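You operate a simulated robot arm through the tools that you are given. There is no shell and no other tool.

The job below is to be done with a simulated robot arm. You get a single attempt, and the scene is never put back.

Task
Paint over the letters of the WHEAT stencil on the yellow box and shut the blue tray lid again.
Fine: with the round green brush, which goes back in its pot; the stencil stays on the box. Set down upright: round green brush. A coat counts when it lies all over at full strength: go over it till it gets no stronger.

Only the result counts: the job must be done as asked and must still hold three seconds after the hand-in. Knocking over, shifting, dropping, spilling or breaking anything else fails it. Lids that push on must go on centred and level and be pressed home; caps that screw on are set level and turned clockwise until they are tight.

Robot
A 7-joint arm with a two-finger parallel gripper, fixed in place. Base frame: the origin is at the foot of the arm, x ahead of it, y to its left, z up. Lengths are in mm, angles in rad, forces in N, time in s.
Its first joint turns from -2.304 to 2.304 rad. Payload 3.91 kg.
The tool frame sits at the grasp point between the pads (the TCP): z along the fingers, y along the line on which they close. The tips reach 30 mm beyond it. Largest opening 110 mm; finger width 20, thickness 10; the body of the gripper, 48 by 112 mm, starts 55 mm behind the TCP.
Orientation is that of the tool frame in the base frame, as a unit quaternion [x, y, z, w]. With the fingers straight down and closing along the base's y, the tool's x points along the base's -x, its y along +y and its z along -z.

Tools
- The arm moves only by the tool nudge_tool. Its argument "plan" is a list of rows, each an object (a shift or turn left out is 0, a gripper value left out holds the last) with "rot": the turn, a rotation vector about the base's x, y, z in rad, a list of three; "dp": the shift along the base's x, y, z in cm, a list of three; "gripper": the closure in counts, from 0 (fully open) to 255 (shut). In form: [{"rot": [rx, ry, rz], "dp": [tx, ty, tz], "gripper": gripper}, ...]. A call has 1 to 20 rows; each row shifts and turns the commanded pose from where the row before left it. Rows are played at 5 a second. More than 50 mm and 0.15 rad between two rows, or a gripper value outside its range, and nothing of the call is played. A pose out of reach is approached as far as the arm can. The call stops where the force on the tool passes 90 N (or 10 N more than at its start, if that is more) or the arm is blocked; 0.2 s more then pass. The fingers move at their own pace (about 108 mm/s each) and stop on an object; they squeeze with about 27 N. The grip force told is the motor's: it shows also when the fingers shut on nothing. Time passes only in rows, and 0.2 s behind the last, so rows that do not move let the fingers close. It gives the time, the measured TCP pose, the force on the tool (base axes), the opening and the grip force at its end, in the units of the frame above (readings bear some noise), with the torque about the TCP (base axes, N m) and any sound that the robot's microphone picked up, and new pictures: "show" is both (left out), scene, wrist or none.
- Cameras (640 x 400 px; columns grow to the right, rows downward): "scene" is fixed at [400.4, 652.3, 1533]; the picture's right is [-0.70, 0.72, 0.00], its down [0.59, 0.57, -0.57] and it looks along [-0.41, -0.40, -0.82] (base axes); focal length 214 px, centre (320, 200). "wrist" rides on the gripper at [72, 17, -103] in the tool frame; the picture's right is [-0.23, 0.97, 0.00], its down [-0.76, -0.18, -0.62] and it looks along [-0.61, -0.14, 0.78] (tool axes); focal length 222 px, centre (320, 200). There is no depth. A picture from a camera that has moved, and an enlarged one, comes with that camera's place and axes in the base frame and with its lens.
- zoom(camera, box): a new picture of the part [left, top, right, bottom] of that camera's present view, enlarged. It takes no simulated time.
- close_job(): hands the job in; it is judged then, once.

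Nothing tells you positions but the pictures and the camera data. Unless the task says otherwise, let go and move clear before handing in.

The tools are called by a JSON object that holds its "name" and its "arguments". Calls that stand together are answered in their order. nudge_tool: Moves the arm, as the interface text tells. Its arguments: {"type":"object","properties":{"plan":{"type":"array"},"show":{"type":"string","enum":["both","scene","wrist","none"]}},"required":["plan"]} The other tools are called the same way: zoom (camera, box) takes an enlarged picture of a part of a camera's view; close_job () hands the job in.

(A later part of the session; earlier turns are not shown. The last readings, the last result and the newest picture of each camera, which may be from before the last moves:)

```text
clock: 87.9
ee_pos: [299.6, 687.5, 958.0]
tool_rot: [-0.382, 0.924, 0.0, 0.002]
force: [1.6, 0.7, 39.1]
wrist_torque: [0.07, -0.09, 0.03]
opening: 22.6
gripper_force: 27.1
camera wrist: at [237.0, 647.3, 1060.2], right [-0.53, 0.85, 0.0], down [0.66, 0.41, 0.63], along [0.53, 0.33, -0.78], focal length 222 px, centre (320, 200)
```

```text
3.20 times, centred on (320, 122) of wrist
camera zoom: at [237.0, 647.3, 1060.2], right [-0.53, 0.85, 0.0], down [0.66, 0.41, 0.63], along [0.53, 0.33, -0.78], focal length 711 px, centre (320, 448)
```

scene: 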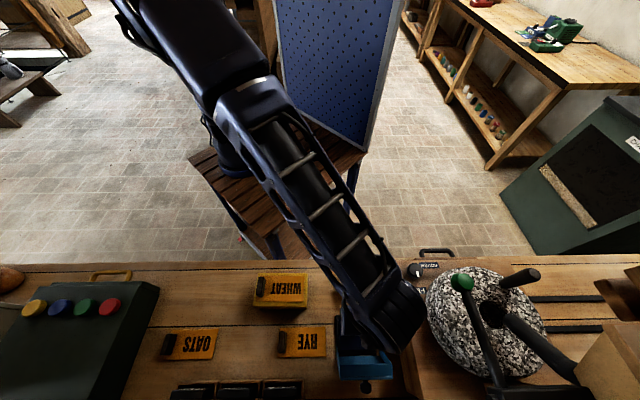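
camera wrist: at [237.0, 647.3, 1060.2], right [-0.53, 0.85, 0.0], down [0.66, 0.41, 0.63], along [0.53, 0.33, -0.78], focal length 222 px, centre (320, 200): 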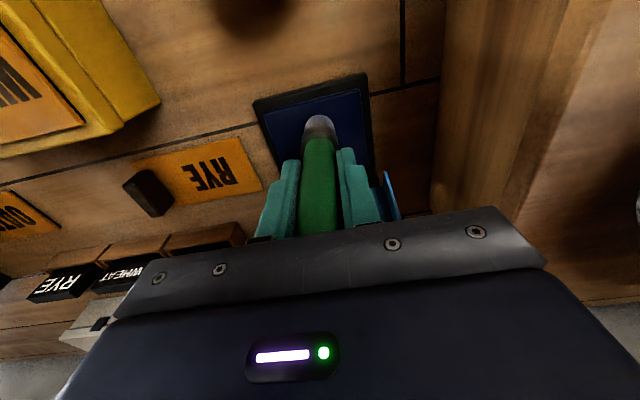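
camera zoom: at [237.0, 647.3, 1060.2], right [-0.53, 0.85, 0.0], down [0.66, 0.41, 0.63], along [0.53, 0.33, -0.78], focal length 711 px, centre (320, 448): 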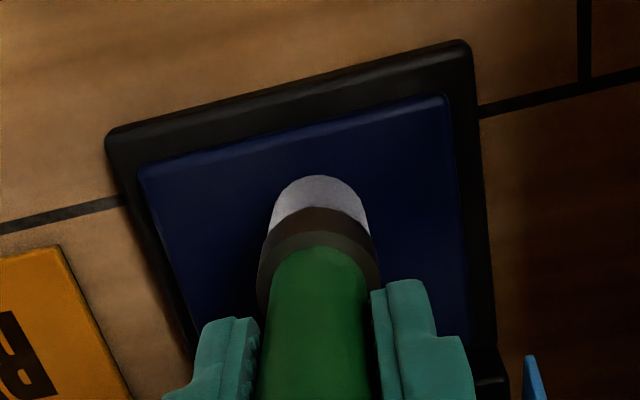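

Contact at about TCP z 961, and the bristle tips are picking up a bluish tint. I'll lift a little to check the loading.

{"name": "nudge_tool", "arguments": {"plan": [{"dp": [0, 0, 0.3]}, {"dp": [0, 0, 2]}, {"dp": [0, 0, 2]}, {}], "show": "wrist"}}

{"name": "zoom", "arguments": {"camera": "wrist", "box": [220, 60, 420, 185]}}

{"name": "zoom", "arguments": {"camera": "scene", "box": [310, 290, 430, 390]}}

```text
clock: 88.9
ee_pos: [299.9, 687.0, 999.4]
tool_rot: [-0.383, 0.924, 0.0, 0.002]
force: [-0.4, 0.4, -0.6]
wrist_torque: [0.0, 0.0, -0.01]
opening: 22.5
gripper_force: 27.0
camera wrist: at [236.9, 648.1, 1101.5], right [-0.53, 0.85, 0.0], down [0.66, 0.41, 0.62], along [0.53, 0.33, -0.78], focal length 222 px, centre (320, 200)
```

wrist: 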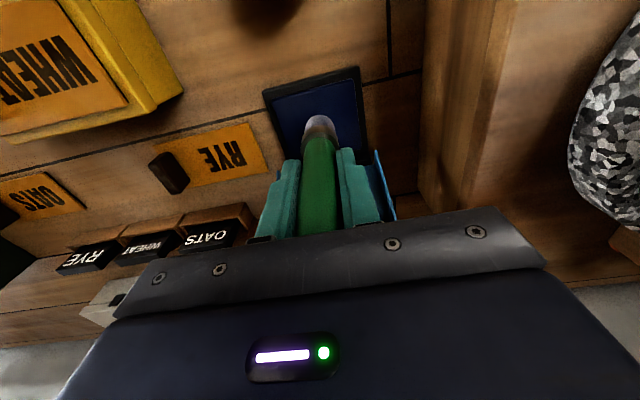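

```text
3.20 times, centred on (320, 122) of wrist
camera zoom: at [236.9, 648.1, 1101.5], right [-0.53, 0.85, 0.0], down [0.66, 0.41, 0.62], along [0.53, 0.33, -0.78], focal length 711 px, centre (320, 448)
```

zoom: 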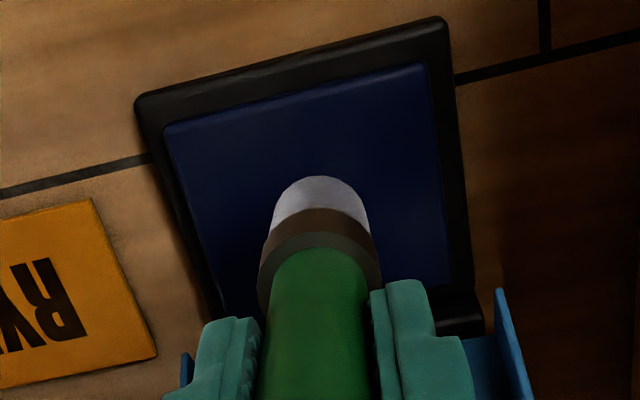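

```text
4.00 times, centred on (370, 340) of scene
camera zoom: at [400.4, 652.3, 1533.0], right [-0.7, 0.72, 0.0], down [0.59, 0.57, -0.57], along [-0.41, -0.4, -0.82], focal length 858 px, centre (120, -360)
```

zoom: 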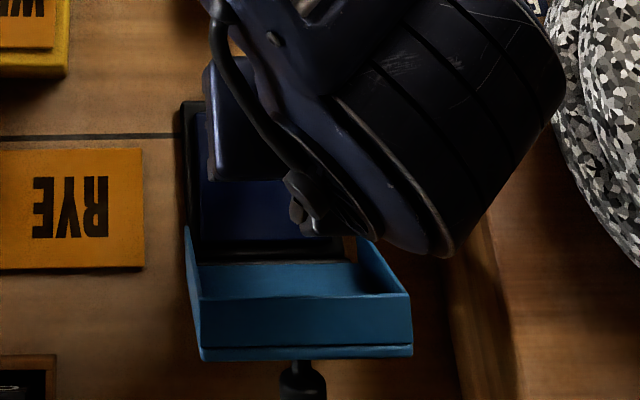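

The bristles have only taken a faint tint so far. I'll press lightly on the pad again and move about for a couple of seconds to load more ink.

{"name": "nudge_tool", "arguments": {"plan": [{"dp": [0, 0, -2]}, {"dp": [0, 0, -1.7]}, {"dp": [0, 0, -0.35]}, {}], "show": "none"}}

{"name": "nudge_tool", "arguments": {"plan": [{"dp": [0.3, -0.3, 0]}, {"dp": [0.3, -0.3, 0]}, {"dp": [-0.3, 0.3, 0]}, {"dp": [-0.3, 0.3, 0]}, {"dp": [-0.3, 0.3, 0]}, {"dp": [-0.3, 0.3, 0]}, {"dp": [0.3, -0.3, 0]}, {"dp": [0.3, -0.3, 0]}, {}, {}], "show": "wrist"}}

{"name": "zoom", "arguments": {"camera": "wrist", "box": [220, 60, 420, 185]}}

```text
clock: 89.9
ee_pos: [301.0, 688.4, 958.9]
tool_rot: [-0.383, 0.924, -0.001, 0.002]
force: [-0.3, 0.6, -0.5]
wrist_torque: [-0.03, 0.0, -0.02]
opening: 22.6
gripper_force: 27.7
```

```text
clock: 92.1
ee_pos: [299.7, 687.8, 960.9]
tool_rot: [-0.383, 0.924, 0.0, 0.001]
force: [1.0, -0.5, 0.0]
wrist_torque: [-0.01, -0.03, 0.05]
opening: 22.4
gripper_force: 27.0
camera wrist: at [237.3, 647.8, 1062.7], right [-0.53, 0.85, 0.0], down [0.66, 0.41, 0.62], along [0.53, 0.33, -0.78], focal length 222 px, centre (320, 200)
```

wrist: 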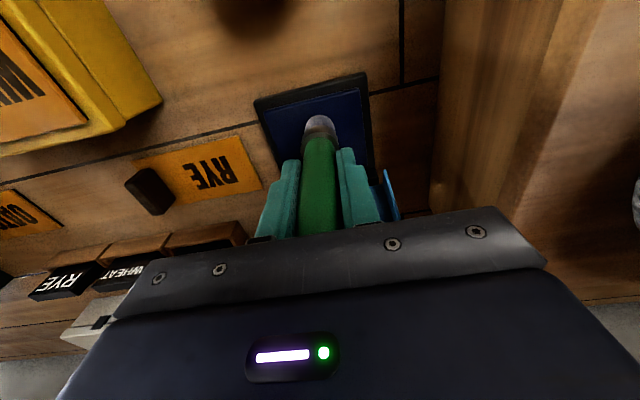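

```text
3.20 times, centred on (320, 122) of wrist
camera zoom: at [237.3, 647.8, 1062.7], right [-0.53, 0.85, 0.0], down [0.66, 0.41, 0.62], along [0.53, 0.33, -0.78], focal length 711 px, centre (320, 448)
```

zoom: 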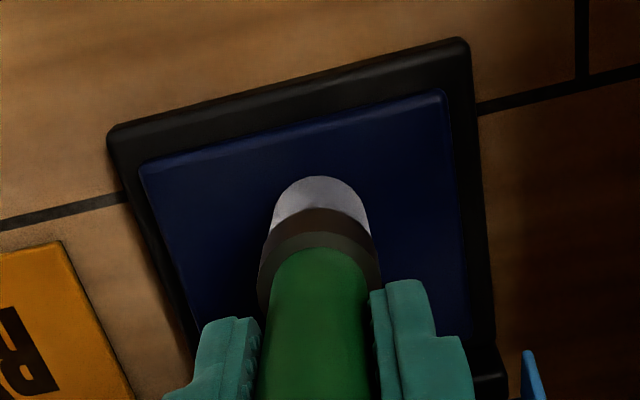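

{"name": "nudge_tool", "arguments": {"plan": [{"dp": [0, 0, -0.15]}, {}], "show": "none"}}

{"name": "nudge_tool", "arguments": {"plan": [{"dp": [0, 0, -0.1]}, {}], "show": "none"}}

{"name": "nudge_tool", "arguments": {"plan": [{"dp": [0, 0, -0.05]}, {}], "show": "none"}}

```text
clock: 92.7
ee_pos: [300.5, 687.6, 958.8]
tool_rot: [-0.383, 0.924, 0.0, 0.002]
force: [0.3, -0.6, 0.9]
wrist_torque: [-0.01, 0.04, 0.01]
opening: 22.7
gripper_force: 26.7
```

```text
clock: 93.3
ee_pos: [300.4, 688.0, 958.3]
tool_rot: [-0.383, 0.924, -0.001, 0.002]
force: [-1.0, -2.8, 12.5]
wrist_torque: [-0.24, 0.19, 0.0]
opening: 22.7
gripper_force: 26.7
```

```text
clock: 93.9
ee_pos: [300.3, 688.9, 958.3]
tool_rot: [-0.382, 0.924, 0.0, 0.002]
force: [0.8, -0.5, 27.1]
wrist_torque: [-0.09, 0.01, 0.02]
opening: 22.7
gripper_force: 26.7
```

{"name": "nudge_tool", "arguments": {"plan": [{"dp": [0, 0, 0.04]}, {"dp": [0.2, -0.2, 0]}, {"dp": [0.2, -0.2, 0]}, {"dp": [-0.2, 0.2, 0]}, {"dp": [-0.2, 0.2, 0]}, {"dp": [-0.2, 0.2, 0]}, {"dp": [-0.2, 0.2, 0]}, {"dp": [0.2, -0.2, 0]}, {"dp": [0.2, -0.2, 0]}, {}, {}], "show": "wrist"}}

{"name": "zoom", "arguments": {"camera": "wrist", "box": [220, 60, 420, 185]}}

```text
clock: 96.3
ee_pos: [300.7, 687.0, 957.4]
tool_rot: [-0.383, 0.924, -0.001, 0.001]
force: [-5.0, 1.1, 11.1]
wrist_torque: [0.04, 0.38, -0.02]
opening: 22.4
gripper_force: 26.7
camera wrist: at [236.8, 648.4, 1059.2], right [-0.53, 0.85, 0.0], down [0.66, 0.41, 0.62], along [0.53, 0.33, -0.78], focal length 222 px, centre (320, 200)
```

wrist: 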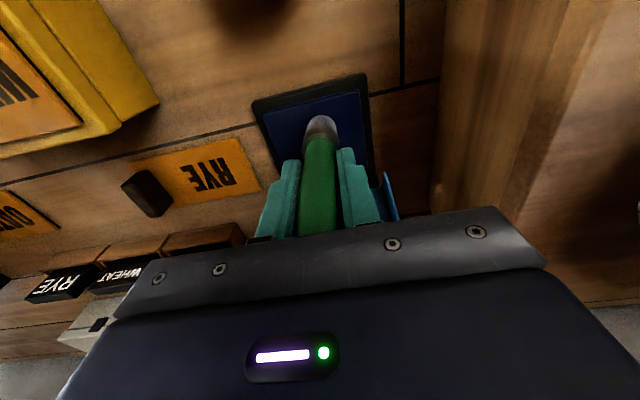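

```text
3.20 times, centred on (320, 122) of wrist
camera zoom: at [236.8, 648.4, 1059.2], right [-0.53, 0.85, 0.0], down [0.66, 0.41, 0.62], along [0.53, 0.33, -0.78], focal length 711 px, centre (320, 448)
```

zoom: 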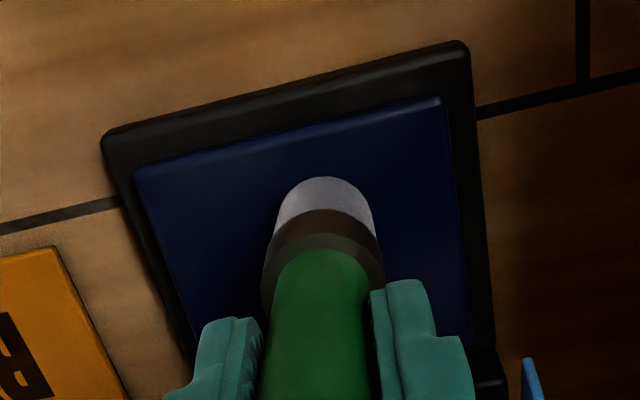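

The tint looks settled, so the brush seems loaded. I'll lift clear and carry it over to the WHEAT stencil.

{"name": "nudge_tool", "arguments": {"plan": [{"dp": [0, 0, 3]}, {"dp": [0, 0, 4]}, {"dp": [0, 0, 4]}, {"dp": [0.94, -4.43, 0]}, {"dp": [0.94, -4.43, 0]}, {"dp": [0.94, -4.43, 0]}, {"dp": [0.94, -4.43, 0]}, {}, {}], "show": "both"}}

{"name": "zoom", "arguments": {"camera": "wrist", "box": [200, 50, 440, 200]}}

{"name": "zoom", "arguments": {"camera": "scene", "box": [245, 260, 325, 315]}}

```text
clock: 98.3
ee_pos: [339.2, 512.7, 1068.6]
tool_rot: [-0.383, 0.924, 0.0, 0.001]
force: [0.3, -0.6, -0.8]
wrist_torque: [0.0, 0.03, 0.02]
opening: 22.7
gripper_force: 27.3
camera wrist: at [275.4, 472.3, 1171.0], right [-0.53, 0.85, 0.0], down [0.66, 0.41, 0.62], along [0.53, 0.33, -0.78], focal length 222 px, centre (320, 200)
```

scene: 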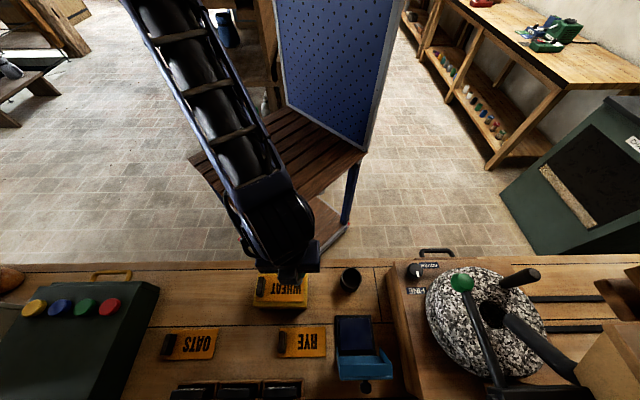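
wrist: 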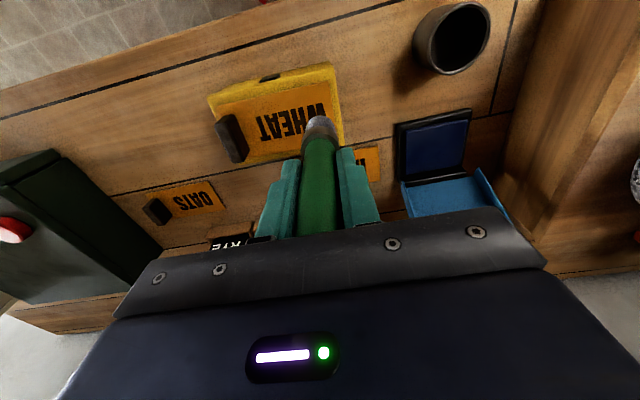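

```text
2.67 times, centred on (320, 125) of wrist
camera zoom: at [275.4, 472.3, 1171.0], right [-0.53, 0.85, 0.0], down [0.66, 0.41, 0.62], along [0.53, 0.33, -0.78], focal length 592 px, centre (320, 400)
```

zoom: 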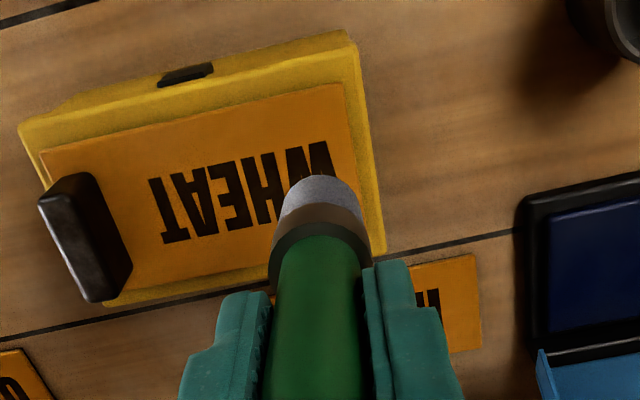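

```text
7.27 times, centred on (285, 288) of scene
camera zoom: at [400.4, 652.3, 1533.0], right [-0.7, 0.72, 0.0], down [0.59, 0.57, -0.57], along [-0.41, -0.4, -0.82], focal length 1560 px, centre (574, -436)
```

zoom: 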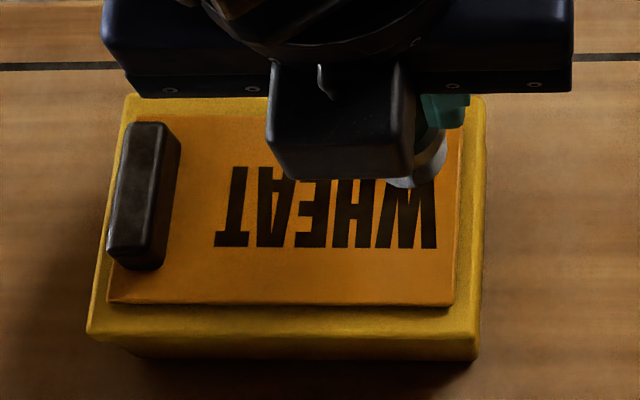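

I can see the stencil clearly; the letters span roughly n 593–621 and m 48–129 in bench coordinates, and the tip is on the tool axis. I'll lower onto the W until I feel contact.

{"name": "nudge_tool", "arguments": {"plan": [{"dp": [0.4, 0.3, -1.5]}, {"dp": [0, 0, -1.5]}, {"dp": [0, 0, -1]}, {}], "show": "none"}}

{"name": "nudge_tool", "arguments": {"plan": [{"dp": [0, 0, -0.3]}, {}], "show": "none"}}

{"name": "nudge_tool", "arguments": {"plan": [{"dp": [0, 0, -0.3]}, {}], "show": "wrist"}}

{"name": "zoom", "arguments": {"camera": "wrist", "box": [200, 50, 440, 200]}}

```text
clock: 99.3
ee_pos: [341.8, 514.6, 1026.4]
tool_rot: [-0.382, 0.924, -0.001, 0.002]
force: [0.4, -0.3, -1.0]
wrist_torque: [0.0, 0.0, 0.02]
opening: 22.6
gripper_force: 27.3
```

```text
clock: 99.9
ee_pos: [342.0, 515.3, 1024.0]
tool_rot: [-0.383, 0.924, 0.0, 0.001]
force: [0.0, 0.7, -0.8]
wrist_torque: [-0.02, 0.0, 0.03]
opening: 22.7
gripper_force: 26.8
```

```text
clock: 100.5
ee_pos: [342.4, 514.2, 1020.5]
tool_rot: [-0.383, 0.924, 0.0, 0.002]
force: [-0.5, 0.5, 0.3]
wrist_torque: [0.01, 0.02, 0.0]
opening: 22.4
gripper_force: 27.4
camera wrist: at [279.0, 474.3, 1123.1], right [-0.53, 0.85, 0.0], down [0.66, 0.41, 0.62], along [0.53, 0.33, -0.78], focal length 222 px, centre (320, 200)
```

wrist: 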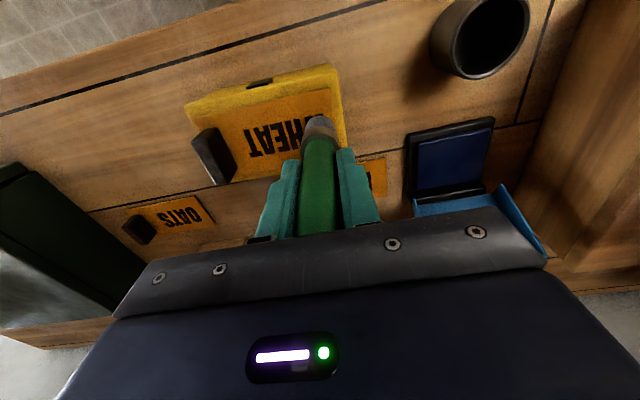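

```text
2.67 times, centred on (320, 125) of wrist
camera zoom: at [279.0, 474.3, 1123.1], right [-0.53, 0.85, 0.0], down [0.66, 0.41, 0.62], along [0.53, 0.33, -0.78], focal length 592 px, centre (320, 400)
```

zoom: 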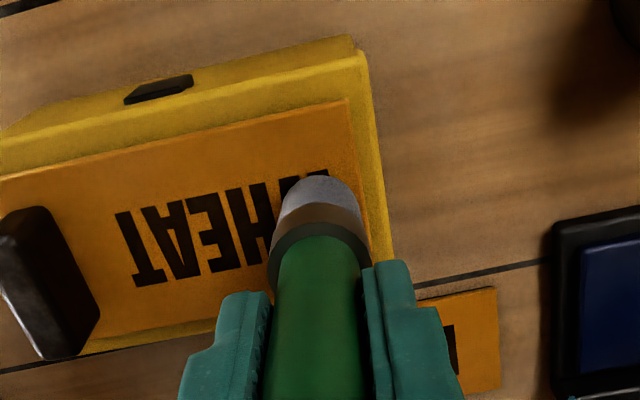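

{"name": "nudge_tool", "arguments": {"plan": [{"dp": [0, 0, -0.2]}, {}], "show": "none"}}

{"name": "nudge_tool", "arguments": {"plan": [{"dp": [0, 0, -0.2]}, {}], "show": "none"}}

{"name": "nudge_tool", "arguments": {"plan": [{"dp": [0, 0, -0.15]}, {}], "show": "none"}}

```text
clock: 101.1
ee_pos: [342.5, 513.8, 1018.3]
tool_rot: [-0.382, 0.924, 0.0, 0.002]
force: [0.5, 0.6, -0.4]
wrist_torque: [0.03, -0.01, -0.01]
opening: 22.5
gripper_force: 27.4
```

```text
clock: 101.7
ee_pos: [342.4, 514.7, 1016.3]
tool_rot: [-0.383, 0.924, -0.001, 0.0]
force: [-0.3, 0.3, -0.5]
wrist_torque: [0.0, 0.0, 0.01]
opening: 22.8
gripper_force: 26.7
```

```text
clock: 102.3
ee_pos: [341.6, 513.8, 1014.4]
tool_rot: [-0.382, 0.924, 0.0, 0.002]
force: [0.1, 0.8, 0.4]
wrist_torque: [-0.02, -0.01, -0.01]
opening: 22.5
gripper_force: 27.1
```

{"name": "nudge_tool", "arguments": {"plan": [{"dp": [0, 0, -0.15]}, {}], "show": "none"}}

{"name": "nudge_tool", "arguments": {"plan": [{"dp": [0, 0, -0.15]}, {}], "show": "none"}}

{"name": "nudge_tool", "arguments": {"plan": [{"dp": [0, 0, -0.15]}, {}], "show": "wrist"}}

{"name": "zoom", "arguments": {"camera": "wrist", "box": [200, 50, 440, 200]}}

```text
clock: 102.9
ee_pos: [341.8, 514.4, 1013.5]
tool_rot: [-0.382, 0.924, 0.0, 0.001]
force: [0.1, 0.6, 0.0]
wrist_torque: [-0.04, 0.03, -0.02]
opening: 22.6
gripper_force: 26.8
```

```text
clock: 103.5
ee_pos: [342.1, 513.5, 1012.9]
tool_rot: [-0.383, 0.924, -0.001, 0.002]
force: [0.0, -1.2, 10.6]
wrist_torque: [-0.15, 0.02, -0.01]
opening: 22.4
gripper_force: 27.1
```

```text
clock: 104.1
ee_pos: [341.2, 514.3, 1012.5]
tool_rot: [-0.382, 0.924, 0.0, 0.003]
force: [1.1, 0.8, 33.5]
wrist_torque: [0.04, 0.0, -0.02]
opening: 22.6
gripper_force: 26.9
camera wrist: at [278.7, 474.2, 1113.9], right [-0.53, 0.85, 0.0], down [0.66, 0.41, 0.63], along [0.53, 0.33, -0.78], focal length 222 px, centre (320, 200)
```

wrist: 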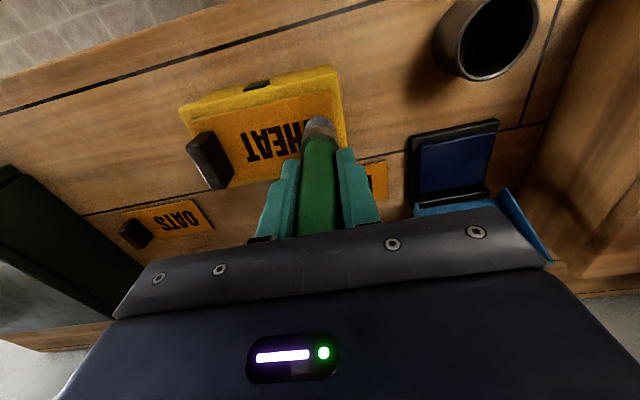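

```text
2.67 times, centred on (320, 125) of wrist
camera zoom: at [278.7, 474.2, 1113.9], right [-0.53, 0.85, 0.0], down [0.66, 0.41, 0.63], along [0.53, 0.33, -0.78], focal length 592 px, centre (320, 400)
```

zoom: 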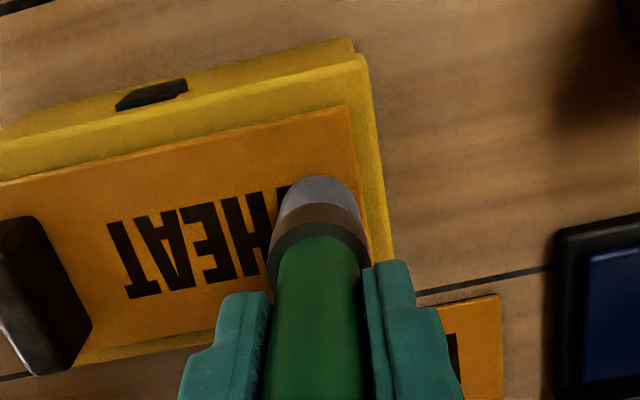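

Contact. Dragging could pull the stencil, so I'll dab instead. First I'll lift and shift aside to see what one dab did to the W.

{"name": "nudge_tool", "arguments": {"plan": [{"dp": [0, 0, 0.5]}, {"dp": [0, 0, 1.5]}, {"dp": [-2.5, 2.5, 0.5]}, {}], "show": "wrist"}}

{"name": "zoom", "arguments": {"camera": "wrist", "box": [180, 60, 340, 160]}}

{"name": "zoom", "arguments": {"camera": "scene", "box": [245, 260, 325, 315]}}

```text
clock: 105.1
ee_pos: [317.3, 537.3, 1037.8]
tool_rot: [-0.382, 0.924, -0.001, 0.0]
force: [0.4, 0.9, -0.5]
wrist_torque: [-0.01, 0.03, -0.03]
opening: 22.7
gripper_force: 26.9
camera wrist: at [253.4, 498.0, 1139.4], right [-0.53, 0.85, 0.0], down [0.66, 0.41, 0.62], along [0.53, 0.33, -0.78], focal length 222 px, centre (320, 200)
```

wrist: 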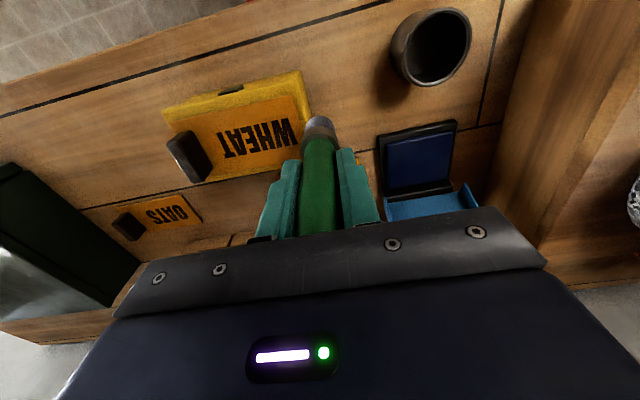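

```text
4.00 times, centred on (260, 110) of wrist
camera zoom: at [253.4, 498.0, 1139.4], right [-0.53, 0.85, 0.0], down [0.66, 0.41, 0.62], along [0.53, 0.33, -0.78], focal length 888 px, centre (560, 560)
```

zoom: 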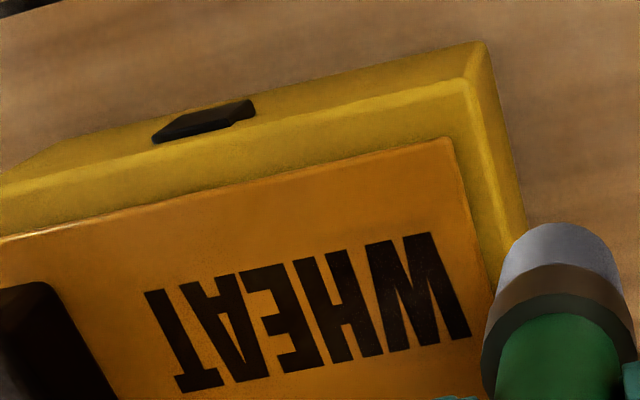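

```text
7.27 times, centred on (285, 288) of scene
camera zoom: at [400.4, 652.3, 1533.0], right [-0.7, 0.72, 0.0], down [0.59, 0.57, -0.57], along [-0.41, -0.4, -0.82], focal length 1560 px, centre (574, -436)
```

zoom: 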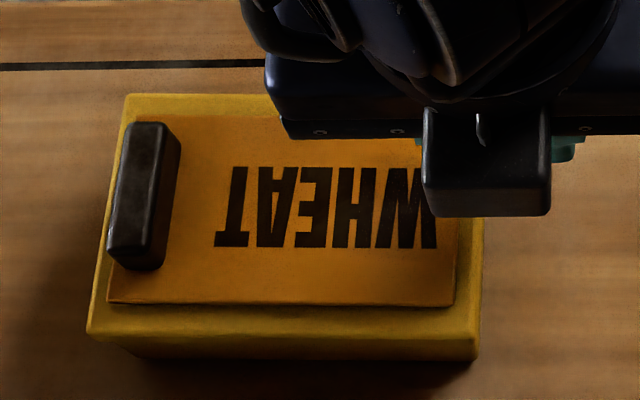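

{"name": "zoom", "arguments": {"camera": "wrist", "box": [260, 110, 310, 150]}}

{"name": "zoom", "arguments": {"camera": "wrist", "box": [215, 120, 265, 160]}}

```text
10.00 times, centred on (285, 130) of wrist
camera zoom: at [253.4, 498.0, 1139.4], right [-0.53, 0.85, 0.0], down [0.66, 0.41, 0.62], along [0.53, 0.33, -0.78], focal length 2221 px, centre (670, 900)
```

zoom: 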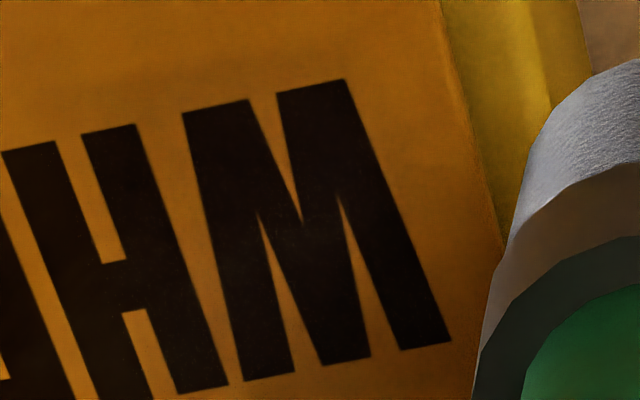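

```text
10.00 times, centred on (240, 140) of wrist
camera zoom: at [253.4, 498.0, 1139.4], right [-0.53, 0.85, 0.0], down [0.66, 0.41, 0.62], along [0.53, 0.33, -0.78], focal length 2221 px, centre (1120, 800)
```

zoom: 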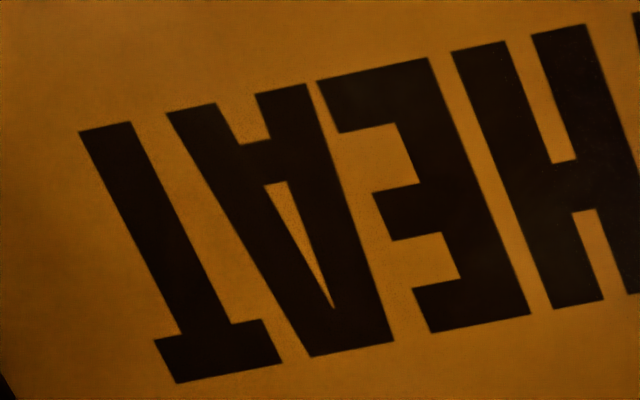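

{"name": "nudge_tool", "arguments": {"plan": [{"dp": [-2.5, 2.5, 1]}, {"dp": [-2.5, 2.5, 0]}, {}], "show": "wrist"}}

{"name": "zoom", "arguments": {"camera": "scene", "box": [268, 276, 308, 301]}}

{"name": "zoom", "arguments": {"camera": "scene", "box": [288, 278, 304, 294]}}

{"name": "zoom", "arguments": {"camera": "scene", "box": [270, 278, 286, 294]}}

```text
clock: 105.9
ee_pos: [266.2, 586.7, 1047.8]
tool_rot: [-0.383, 0.924, 0.0, 0.001]
force: [0.3, 0.1, -0.3]
wrist_torque: [0.01, 0.01, 0.01]
opening: 22.5
gripper_force: 27.0
camera wrist: at [202.7, 547.8, 1149.8], right [-0.53, 0.85, 0.0], down [0.66, 0.41, 0.62], along [0.53, 0.33, -0.78], focal length 222 px, centre (320, 200)
```

wrist: 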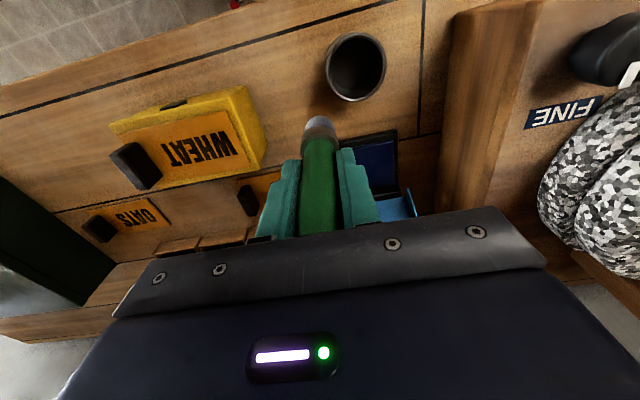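

```text
16.00 times, centred on (288, 288) of scene
camera zoom: at [400.4, 652.3, 1533.0], right [-0.7, 0.72, 0.0], down [0.59, 0.57, -0.57], along [-0.41, -0.4, -0.82], focal length 3432 px, centre (832, -1216)
```

zoom: 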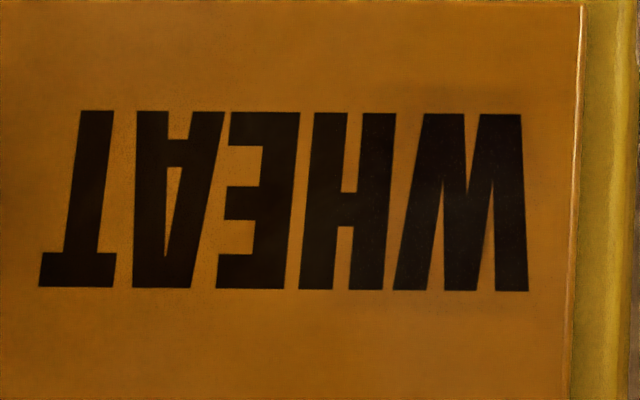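

```text
16.00 times, centred on (296, 286) of scene
camera zoom: at [400.4, 652.3, 1533.0], right [-0.7, 0.72, 0.0], down [0.59, 0.57, -0.57], along [-0.41, -0.4, -0.82], focal length 3432 px, centre (704, -1176)
```

zoom: 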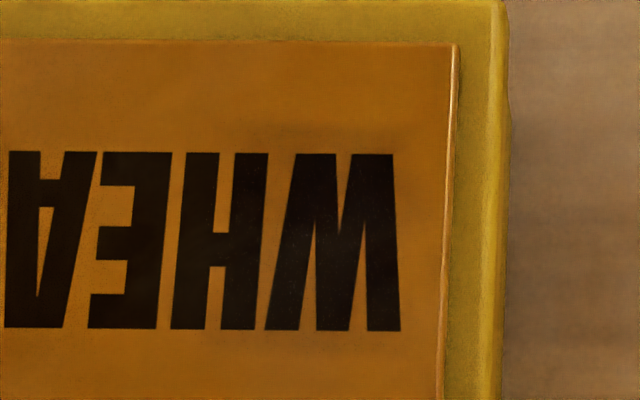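

```text
16.00 times, centred on (278, 286) of scene
camera zoom: at [400.4, 652.3, 1533.0], right [-0.7, 0.72, 0.0], down [0.59, 0.57, -0.57], along [-0.41, -0.4, -0.82], focal length 3432 px, centre (992, -1176)
```

zoom: 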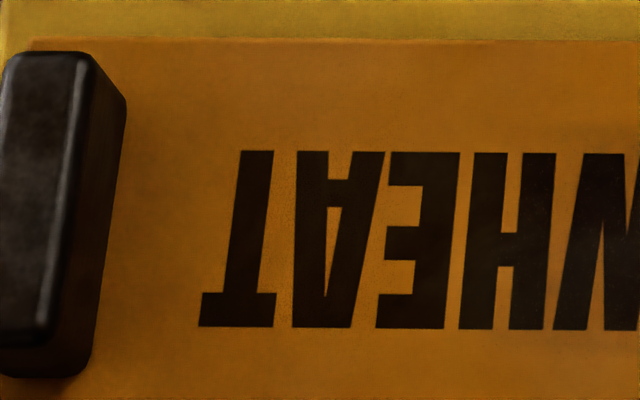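

A faint disc of ink lies around the W, so dabbing deposits ink but weakly. I'll dab the W again, holding longer, to see how quickly it builds.

{"name": "nudge_tool", "arguments": {"plan": [{"dp": [2.68, -2.49, 0]}, {"dp": [2.68, -2.49, 0]}, {"dp": [2.68, -2.49, 0]}, {"dp": [0, 0, -2.5]}, {"dp": [0, 0, -0.8]}, {}], "show": "none"}}

{"name": "nudge_tool", "arguments": {"plan": [{"dp": [0, 0, -0.1]}, {}], "show": "none"}}

{"name": "nudge_tool", "arguments": {"plan": [{"dp": [0, 0, -0.05]}, {}], "show": "none"}}

```text
clock: 107.3
ee_pos: [348.7, 512.6, 1013.5]
tool_rot: [-0.383, 0.924, -0.001, 0.001]
force: [0.2, -0.5, -1.6]
wrist_torque: [0.03, 0.0, -0.03]
opening: 22.7
gripper_force: 26.8
```

```text
clock: 107.9
ee_pos: [348.5, 512.3, 1012.3]
tool_rot: [-0.383, 0.924, 0.0, 0.002]
force: [0.5, -1.5, 12.3]
wrist_torque: [-0.1, -0.04, 0.04]
opening: 22.6
gripper_force: 26.6
```

```text
clock: 108.5
ee_pos: [346.9, 513.7, 1012.9]
tool_rot: [-0.383, 0.924, 0.0, 0.002]
force: [-0.7, -0.7, 19.8]
wrist_torque: [-0.06, 0.09, -0.01]
opening: 22.3
gripper_force: 26.8
```

{"name": "nudge_tool", "arguments": {"plan": [{}, {}, {}, {}, {}, {}, {}, {}, {"dp": [0, 0, 1]}, {"dp": [-2.5, 2.5, 0.5]}, {"dp": [-2.5, 2.5, 0]}, {"dp": [-1, 1, 0]}, {}], "show": "none"}}

{"name": "zoom", "arguments": {"camera": "scene", "box": [268, 276, 308, 301]}}

{"name": "zoom", "arguments": {"camera": "wrist", "box": [140, 80, 300, 180]}}

```text
clock: 111.3
ee_pos: [289.6, 572.9, 1027.2]
tool_rot: [-0.384, 0.924, 0.0, 0.002]
force: [0.0, -0.7, 0.1]
wrist_torque: [-0.03, 0.0, -0.03]
opening: 22.8
gripper_force: 27.1
```

```text
16.00 times, centred on (288, 288) of scene
camera zoom: at [400.4, 652.3, 1533.0], right [-0.7, 0.72, 0.0], down [0.59, 0.57, -0.57], along [-0.41, -0.4, -0.82], focal length 3432 px, centre (832, -1216)
```

zoom: 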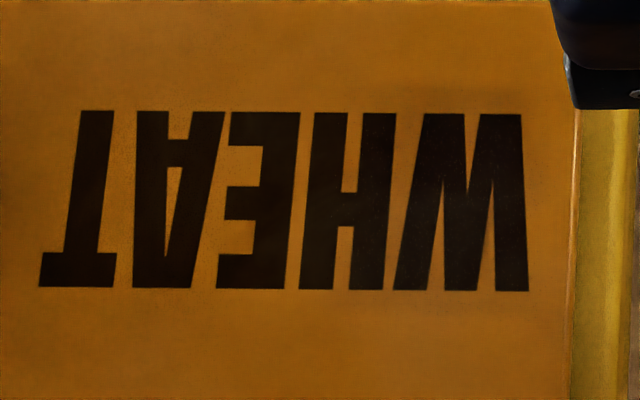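

```text
4.00 times, centred on (220, 130) of wrist
camera zoom: at [225.2, 533.5, 1129.1], right [-0.53, 0.85, 0.0], down [0.66, 0.41, 0.62], along [0.53, 0.33, -0.78], focal length 888 px, centre (720, 480)
```

zoom: 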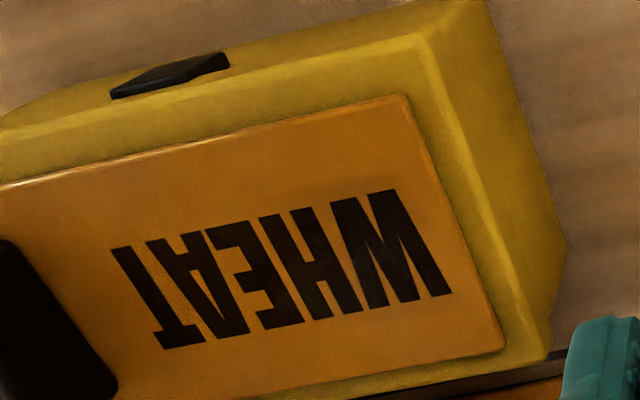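

Holding still adds little; the W and H look only lightly speckled. I'll try a short, light stroke and check both the ink and that the stencil doesn't move.

{"name": "nudge_tool", "arguments": {"plan": [{"dp": [2.74, -2.94, 0]}, {"dp": [2.74, -2.94, 0]}, {"dp": [0, 0, -1]}, {"dp": [0, 0, -0.45]}, {}], "show": "none"}}

{"name": "nudge_tool", "arguments": {"plan": [{"dp": [0, 0, -0.04]}, {}], "show": "none"}}

```text
clock: 112.5
ee_pos: [343.3, 514.3, 1011.1]
tool_rot: [-0.383, 0.924, 0.0, 0.001]
force: [-0.5, -2.3, 8.9]
wrist_torque: [-0.16, 0.0, -0.01]
opening: 22.5
gripper_force: 26.6
```

```text
clock: 113.1
ee_pos: [342.5, 514.2, 1013.6]
tool_rot: [-0.382, 0.924, 0.0, 0.001]
force: [4.0, -0.8, 12.1]
wrist_torque: [0.02, -0.26, 0.0]
opening: 22.5
gripper_force: 27.5
```

{"name": "nudge_tool", "arguments": {"plan": [{"dp": [0.35, -0.35, 0.02]}, {"dp": [0.35, -0.35, 0]}, {"dp": [0.35, -0.35, 0]}, {"dp": [0.35, -0.35, 0]}], "show": "none"}}

{"name": "nudge_tool", "arguments": {"plan": [{"dp": [-0.35, 0.35, 0]}, {"dp": [-0.35, 0.35, 0]}, {"dp": [-0.35, 0.35, 0]}, {"dp": [-0.35, 0.35, 0]}], "show": "none"}}

{"name": "nudge_tool", "arguments": {"plan": [{"dp": [0, 0, 1]}, {"dp": [-2.5, 2.5, 0.5]}, {"dp": [-2.5, 2.5, 0]}, {"dp": [-1, 1, 0]}, {}], "show": "none"}}

{"name": "zoom", "arguments": {"camera": "scene", "box": [268, 276, 308, 301]}}

{"name": "zoom", "arguments": {"camera": "wrist", "box": [140, 80, 300, 180]}}

```text
clock: 114.1
ee_pos: [355.5, 501.4, 1012.9]
tool_rot: [-0.383, 0.924, 0.0, 0.001]
force: [-6.1, 5.9, 23.4]
wrist_torque: [0.47, 0.44, 0.04]
opening: 22.9
gripper_force: 26.6
```

```text
clock: 115.1
ee_pos: [341.5, 513.6, 1012.2]
tool_rot: [-0.383, 0.924, 0.0, 0.001]
force: [2.8, -3.2, 8.8]
wrist_torque: [-0.2, -0.25, -0.02]
opening: 22.7
gripper_force: 27.8
```

```text
clock: 116.3
ee_pos: [283.5, 574.7, 1027.2]
tool_rot: [-0.382, 0.924, 0.001, 0.001]
force: [0.2, -0.2, -0.4]
wrist_torque: [0.01, 0.05, 0.04]
opening: 22.6
gripper_force: 27.3
```

```text
16.00 times, centred on (288, 288) of scene
camera zoom: at [400.4, 652.3, 1533.0], right [-0.7, 0.72, 0.0], down [0.59, 0.57, -0.57], along [-0.41, -0.4, -0.82], focal length 3432 px, centre (832, -1216)
```

zoom: 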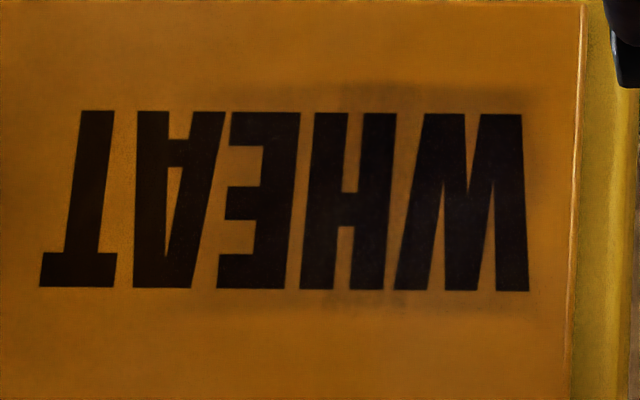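

```text
4.00 times, centred on (220, 130) of wrist
camera zoom: at [219.2, 535.4, 1127.7], right [-0.53, 0.85, 0.0], down [0.66, 0.41, 0.62], along [0.53, 0.33, -0.78], focal length 888 px, centre (720, 480)
```

zoom: 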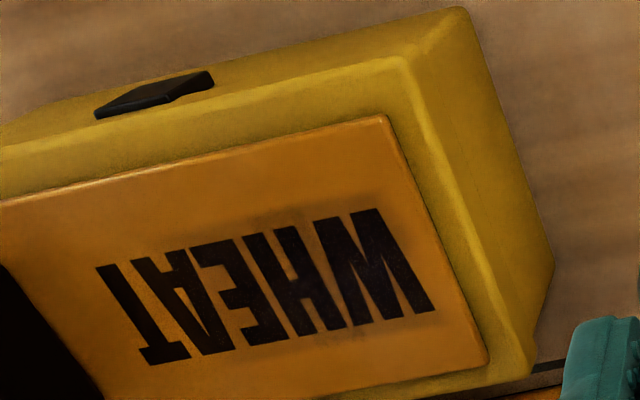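

Strokes do lay ink: a soft smudge now surrounds W, H and E, and the stencil hasn't moved. I'll do proper passes along the whole word in two overlapping lanes, watching the pressure.

{"name": "nudge_tool", "arguments": {"plan": [{"dp": [2.85, -3.05, 0]}, {"dp": [2.85, -3.05, 0]}, {"dp": [0, 0, -1]}, {"dp": [0, 0, -0.45]}, {}], "show": "none"}}

{"name": "nudge_tool", "arguments": {"plan": [{"dp": [0.5, -0.5, 0.01]}, {"dp": [0.5, -0.5, 0.02]}, {"dp": [0.5, -0.5, 0.02]}], "show": "none"}}

{"name": "nudge_tool", "arguments": {"plan": [{"dp": [0.5, -0.5, 0.02]}, {"dp": [0.5, -0.5, 0.02]}, {"dp": [0.5, -0.5, 0.02]}], "show": "wrist"}}

{"name": "zoom", "arguments": {"camera": "wrist", "box": [200, 50, 440, 200]}}

```text
clock: 117.5
ee_pos: [338.4, 514.1, 1012.2]
tool_rot: [-0.382, 0.924, -0.001, 0.001]
force: [-0.5, -1.6, 9.5]
wrist_torque: [-0.12, 0.01, 0.04]
opening: 22.6
gripper_force: 27.0
```

```text
clock: 118.3
ee_pos: [354.2, 498.7, 1012.3]
tool_rot: [-0.383, 0.924, 0.0, 0.001]
force: [-1.0, -0.6, -0.6]
wrist_torque: [0.01, -0.04, -0.01]
opening: 22.5
gripper_force: 27.5
```

```text
clock: 119.1
ee_pos: [369.3, 485.1, 1014.1]
tool_rot: [-0.382, 0.924, -0.001, 0.001]
force: [-0.3, 0.4, -0.4]
wrist_torque: [0.03, 0.0, 0.02]
opening: 22.4
gripper_force: 27.3
camera wrist: at [306.2, 445.1, 1116.1], right [-0.53, 0.85, 0.0], down [0.66, 0.41, 0.63], along [0.53, 0.33, -0.78], focal length 222 px, centre (320, 200)
```

wrist: 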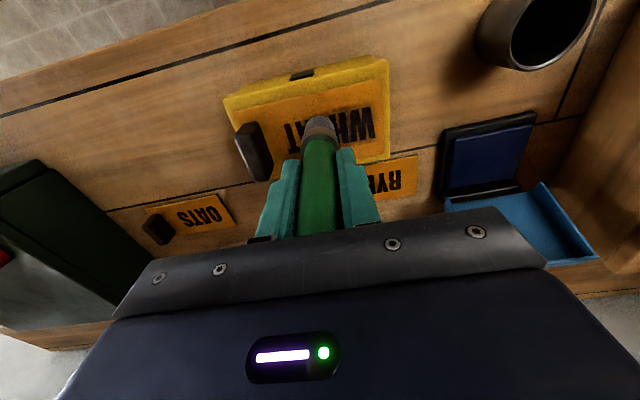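

```text
2.67 times, centred on (320, 125) of wrist
camera zoom: at [306.2, 445.1, 1116.1], right [-0.53, 0.85, 0.0], down [0.66, 0.41, 0.63], along [0.53, 0.33, -0.78], focal length 592 px, centre (320, 400)
```

zoom: 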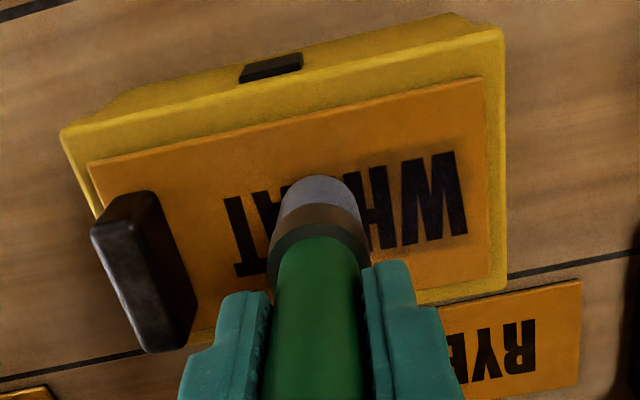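

The surface is flat, so my small lifts lost contact. I'll set it back down and stroke at constant height.

{"name": "nudge_tool", "arguments": {"plan": [{"dp": [0, 0, -0.1]}, {"dp": [0, 0, -0.02]}], "show": "none"}}

{"name": "nudge_tool", "arguments": {"plan": [{"dp": [0.5, -0.5, 0]}, {"dp": [0.5, -0.5, 0]}, {"dp": [0.5, -0.5, 0]}, {"dp": [0.5, -0.5, 0]}, {}], "show": "wrist"}}

{"name": "zoom", "arguments": {"camera": "wrist", "box": [200, 50, 440, 200]}}

```text
clock: 119.7
ee_pos: [370.0, 485.6, 1012.3]
tool_rot: [-0.383, 0.924, 0.0, 0.001]
force: [-0.1, -1.7, 2.8]
wrist_torque: [-0.1, 0.07, -0.03]
opening: 22.4
gripper_force: 27.0
```

```text
clock: 120.9
ee_pos: [388.9, 464.9, 1012.5]
tool_rot: [-0.383, 0.924, 0.0, 0.002]
force: [-1.6, 1.8, 12.5]
wrist_torque: [0.18, 0.13, 0.01]
opening: 22.6
gripper_force: 27.1
camera wrist: at [325.9, 424.9, 1114.0], right [-0.53, 0.85, 0.0], down [0.66, 0.41, 0.63], along [0.53, 0.33, -0.78], focal length 222 px, centre (320, 200)
```

wrist: 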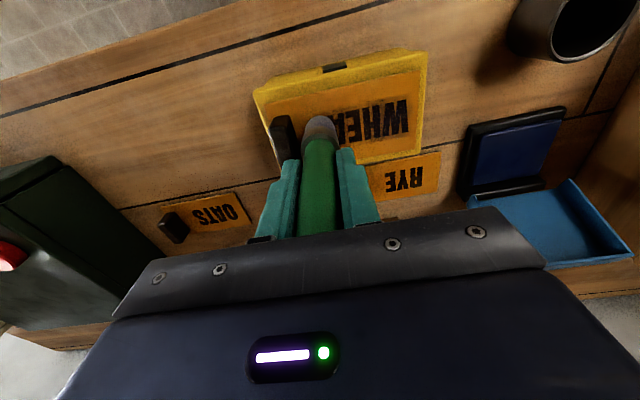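

```text
2.67 times, centred on (320, 125) of wrist
camera zoom: at [325.9, 424.9, 1114.0], right [-0.53, 0.85, 0.0], down [0.66, 0.41, 0.63], along [0.53, 0.33, -0.78], focal length 592 px, centre (320, 400)
```

zoom: 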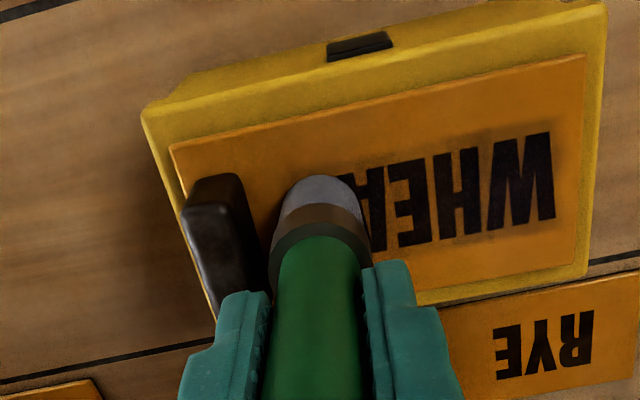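

Good contact at the T end, clear of the stencil handle. Now the second lane, back toward the W.

{"name": "nudge_tool", "arguments": {"plan": [{"dp": [0.3, 0.3, 0]}, {"dp": [0.3, 0.3, 0]}, {"dp": [-0.49, 0.49, 0]}, {"dp": [-0.49, 0.49, 0]}, {"dp": [-0.49, 0.49, 0]}, {"dp": [-0.49, 0.49, 0]}, {"dp": [-0.49, 0.49, 0]}], "show": "none"}}

{"name": "nudge_tool", "arguments": {"plan": [{"dp": [-0.49, 0.49, 0]}, {"dp": [-0.49, 0.49, 0]}, {"dp": [-0.49, 0.49, 0]}, {"dp": [-0.49, 0.49, 0]}, {"dp": [-0.49, 0.49, 0]}], "show": "wrist"}}

{"name": "zoom", "arguments": {"camera": "wrist", "box": [180, 60, 420, 210]}}

```text
clock: 122.5
ee_pos: [370.1, 495.6, 1012.3]
tool_rot: [-0.383, 0.924, 0.0, 0.001]
force: [0.4, -0.9, 4.2]
wrist_torque: [-0.05, -0.1, -0.03]
opening: 22.5
gripper_force: 26.7
```

```text
clock: 123.7
ee_pos: [345.6, 520.3, 1010.9]
tool_rot: [-0.381, 0.925, 0.0, 0.002]
force: [5.1, -3.8, 16.1]
wrist_torque: [-0.19, -0.34, -0.04]
opening: 22.8
gripper_force: 27.1
camera wrist: at [282.9, 480.1, 1113.9], right [-0.53, 0.85, 0.0], down [0.66, 0.41, 0.63], along [0.53, 0.33, -0.78], focal length 222 px, centre (320, 200)
```

wrist: 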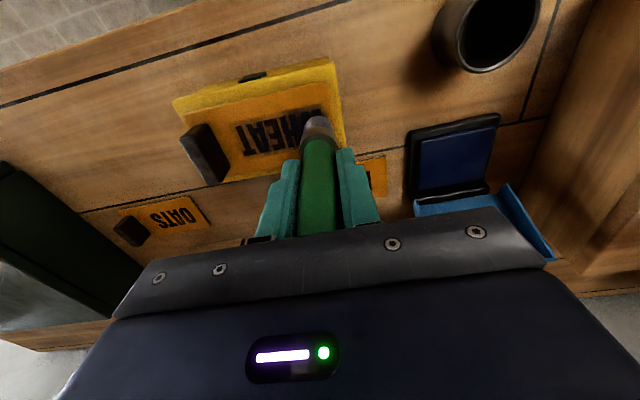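

```text
2.67 times, centred on (300, 135) of wrist
camera zoom: at [282.9, 480.1, 1113.9], right [-0.53, 0.85, 0.0], down [0.66, 0.41, 0.63], along [0.53, 0.33, -0.78], focal length 592 px, centre (373, 373)
```

zoom: 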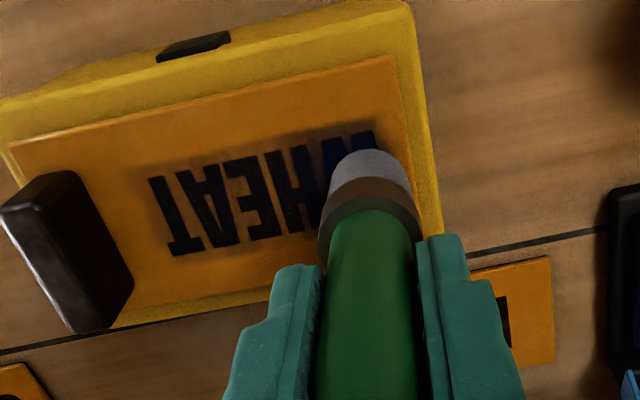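

The letters are turning navy. I'll do another pair of passes.

{"name": "nudge_tool", "arguments": {"plan": [{"dp": [-0.35, -0.35, 0]}, {"dp": [-0.35, -0.35, 0]}, {"dp": [0.49, -0.49, 0]}, {"dp": [0.49, -0.49, 0]}, {"dp": [0.49, -0.49, 0]}, {"dp": [0.49, -0.49, 0]}, {"dp": [0.49, -0.49, 0]}, {"dp": [0.49, -0.49, 0]}, {"dp": [0.49, -0.49, 0]}, {"dp": [0.49, -0.49, 0]}, {"dp": [0.49, -0.49, 0]}, {"dp": [0.49, -0.49, 0]}], "show": "none"}}

{"name": "nudge_tool", "arguments": {"plan": [{"dp": [0.3, 0.3, 0]}, {"dp": [-0.49, 0.49, 0]}, {"dp": [-0.49, 0.49, 0]}, {"dp": [-0.49, 0.49, 0]}, {"dp": [-0.49, 0.49, 0]}, {"dp": [-0.49, 0.49, 0]}, {"dp": [-0.49, 0.49, 0]}, {"dp": [-0.49, 0.49, 0]}, {"dp": [-0.49, 0.49, 0]}, {"dp": [-0.49, 0.49, 0]}, {"dp": [-0.49, 0.49, 0]}], "show": "none"}}

{"name": "nudge_tool", "arguments": {"plan": [{"dp": [0, 0, 1]}, {"dp": [-2.5, 2.5, 1]}, {"dp": [-2.5, 2.5, 1]}, {"dp": [-1, 1, 0]}, {}], "show": "wrist"}}

{"name": "zoom", "arguments": {"camera": "scene", "box": [268, 276, 308, 301]}}

{"name": "zoom", "arguments": {"camera": "wrist", "box": [140, 80, 300, 180]}}

```text
clock: 126.3
ee_pos: [388.4, 463.1, 1012.1]
tool_rot: [-0.382, 0.924, 0.0, 0.001]
force: [-2.3, 1.9, 4.9]
wrist_torque: [0.14, 0.02, -0.02]
opening: 22.7
gripper_force: 27.1
```

```text
clock: 128.7
ee_pos: [343.3, 516.3, 1011.7]
tool_rot: [-0.382, 0.924, -0.001, 0.001]
force: [4.4, -4.1, 14.8]
wrist_torque: [-0.27, -0.24, -0.01]
opening: 23.0
gripper_force: 27.2
```

```text
clock: 129.9
ee_pos: [282.7, 573.7, 1042.3]
tool_rot: [-0.383, 0.924, 0.0, 0.001]
force: [0.4, -0.9, -1.6]
wrist_torque: [0.0, -0.03, 0.0]
opening: 22.6
gripper_force: 26.5
camera wrist: at [219.0, 534.3, 1144.6], right [-0.53, 0.85, 0.0], down [0.66, 0.41, 0.62], along [0.53, 0.33, -0.78], focal length 222 px, centre (320, 200)
```

wrist: 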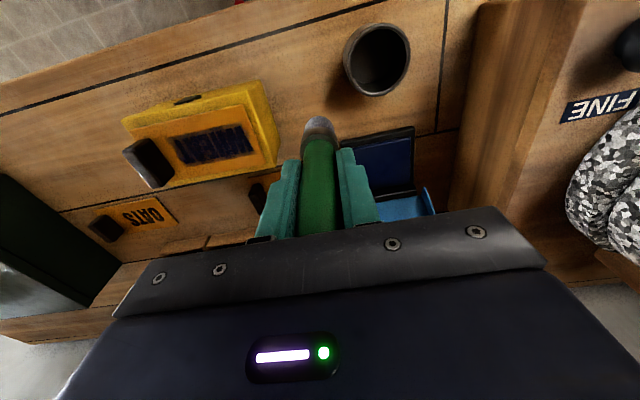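

```text
16.00 times, centred on (288, 288) of scene
camera zoom: at [400.4, 652.3, 1533.0], right [-0.7, 0.72, 0.0], down [0.59, 0.57, -0.57], along [-0.41, -0.4, -0.82], focal length 3432 px, centre (832, -1216)
```

zoom: 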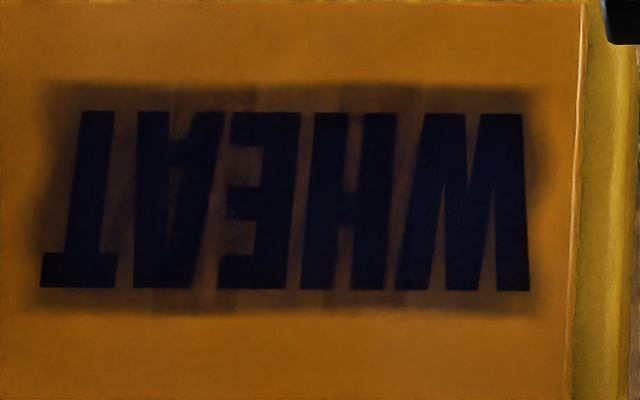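

```text
4.00 times, centred on (220, 130) of wrist
camera zoom: at [219.0, 534.3, 1144.6], right [-0.53, 0.85, 0.0], down [0.66, 0.41, 0.62], along [0.53, 0.33, -0.78], focal length 888 px, centre (720, 480)
```

zoom: 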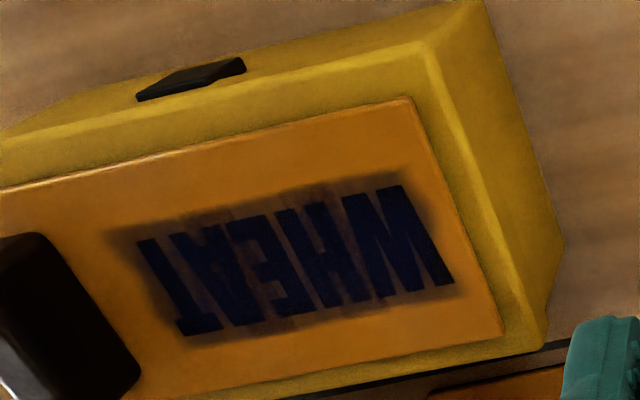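

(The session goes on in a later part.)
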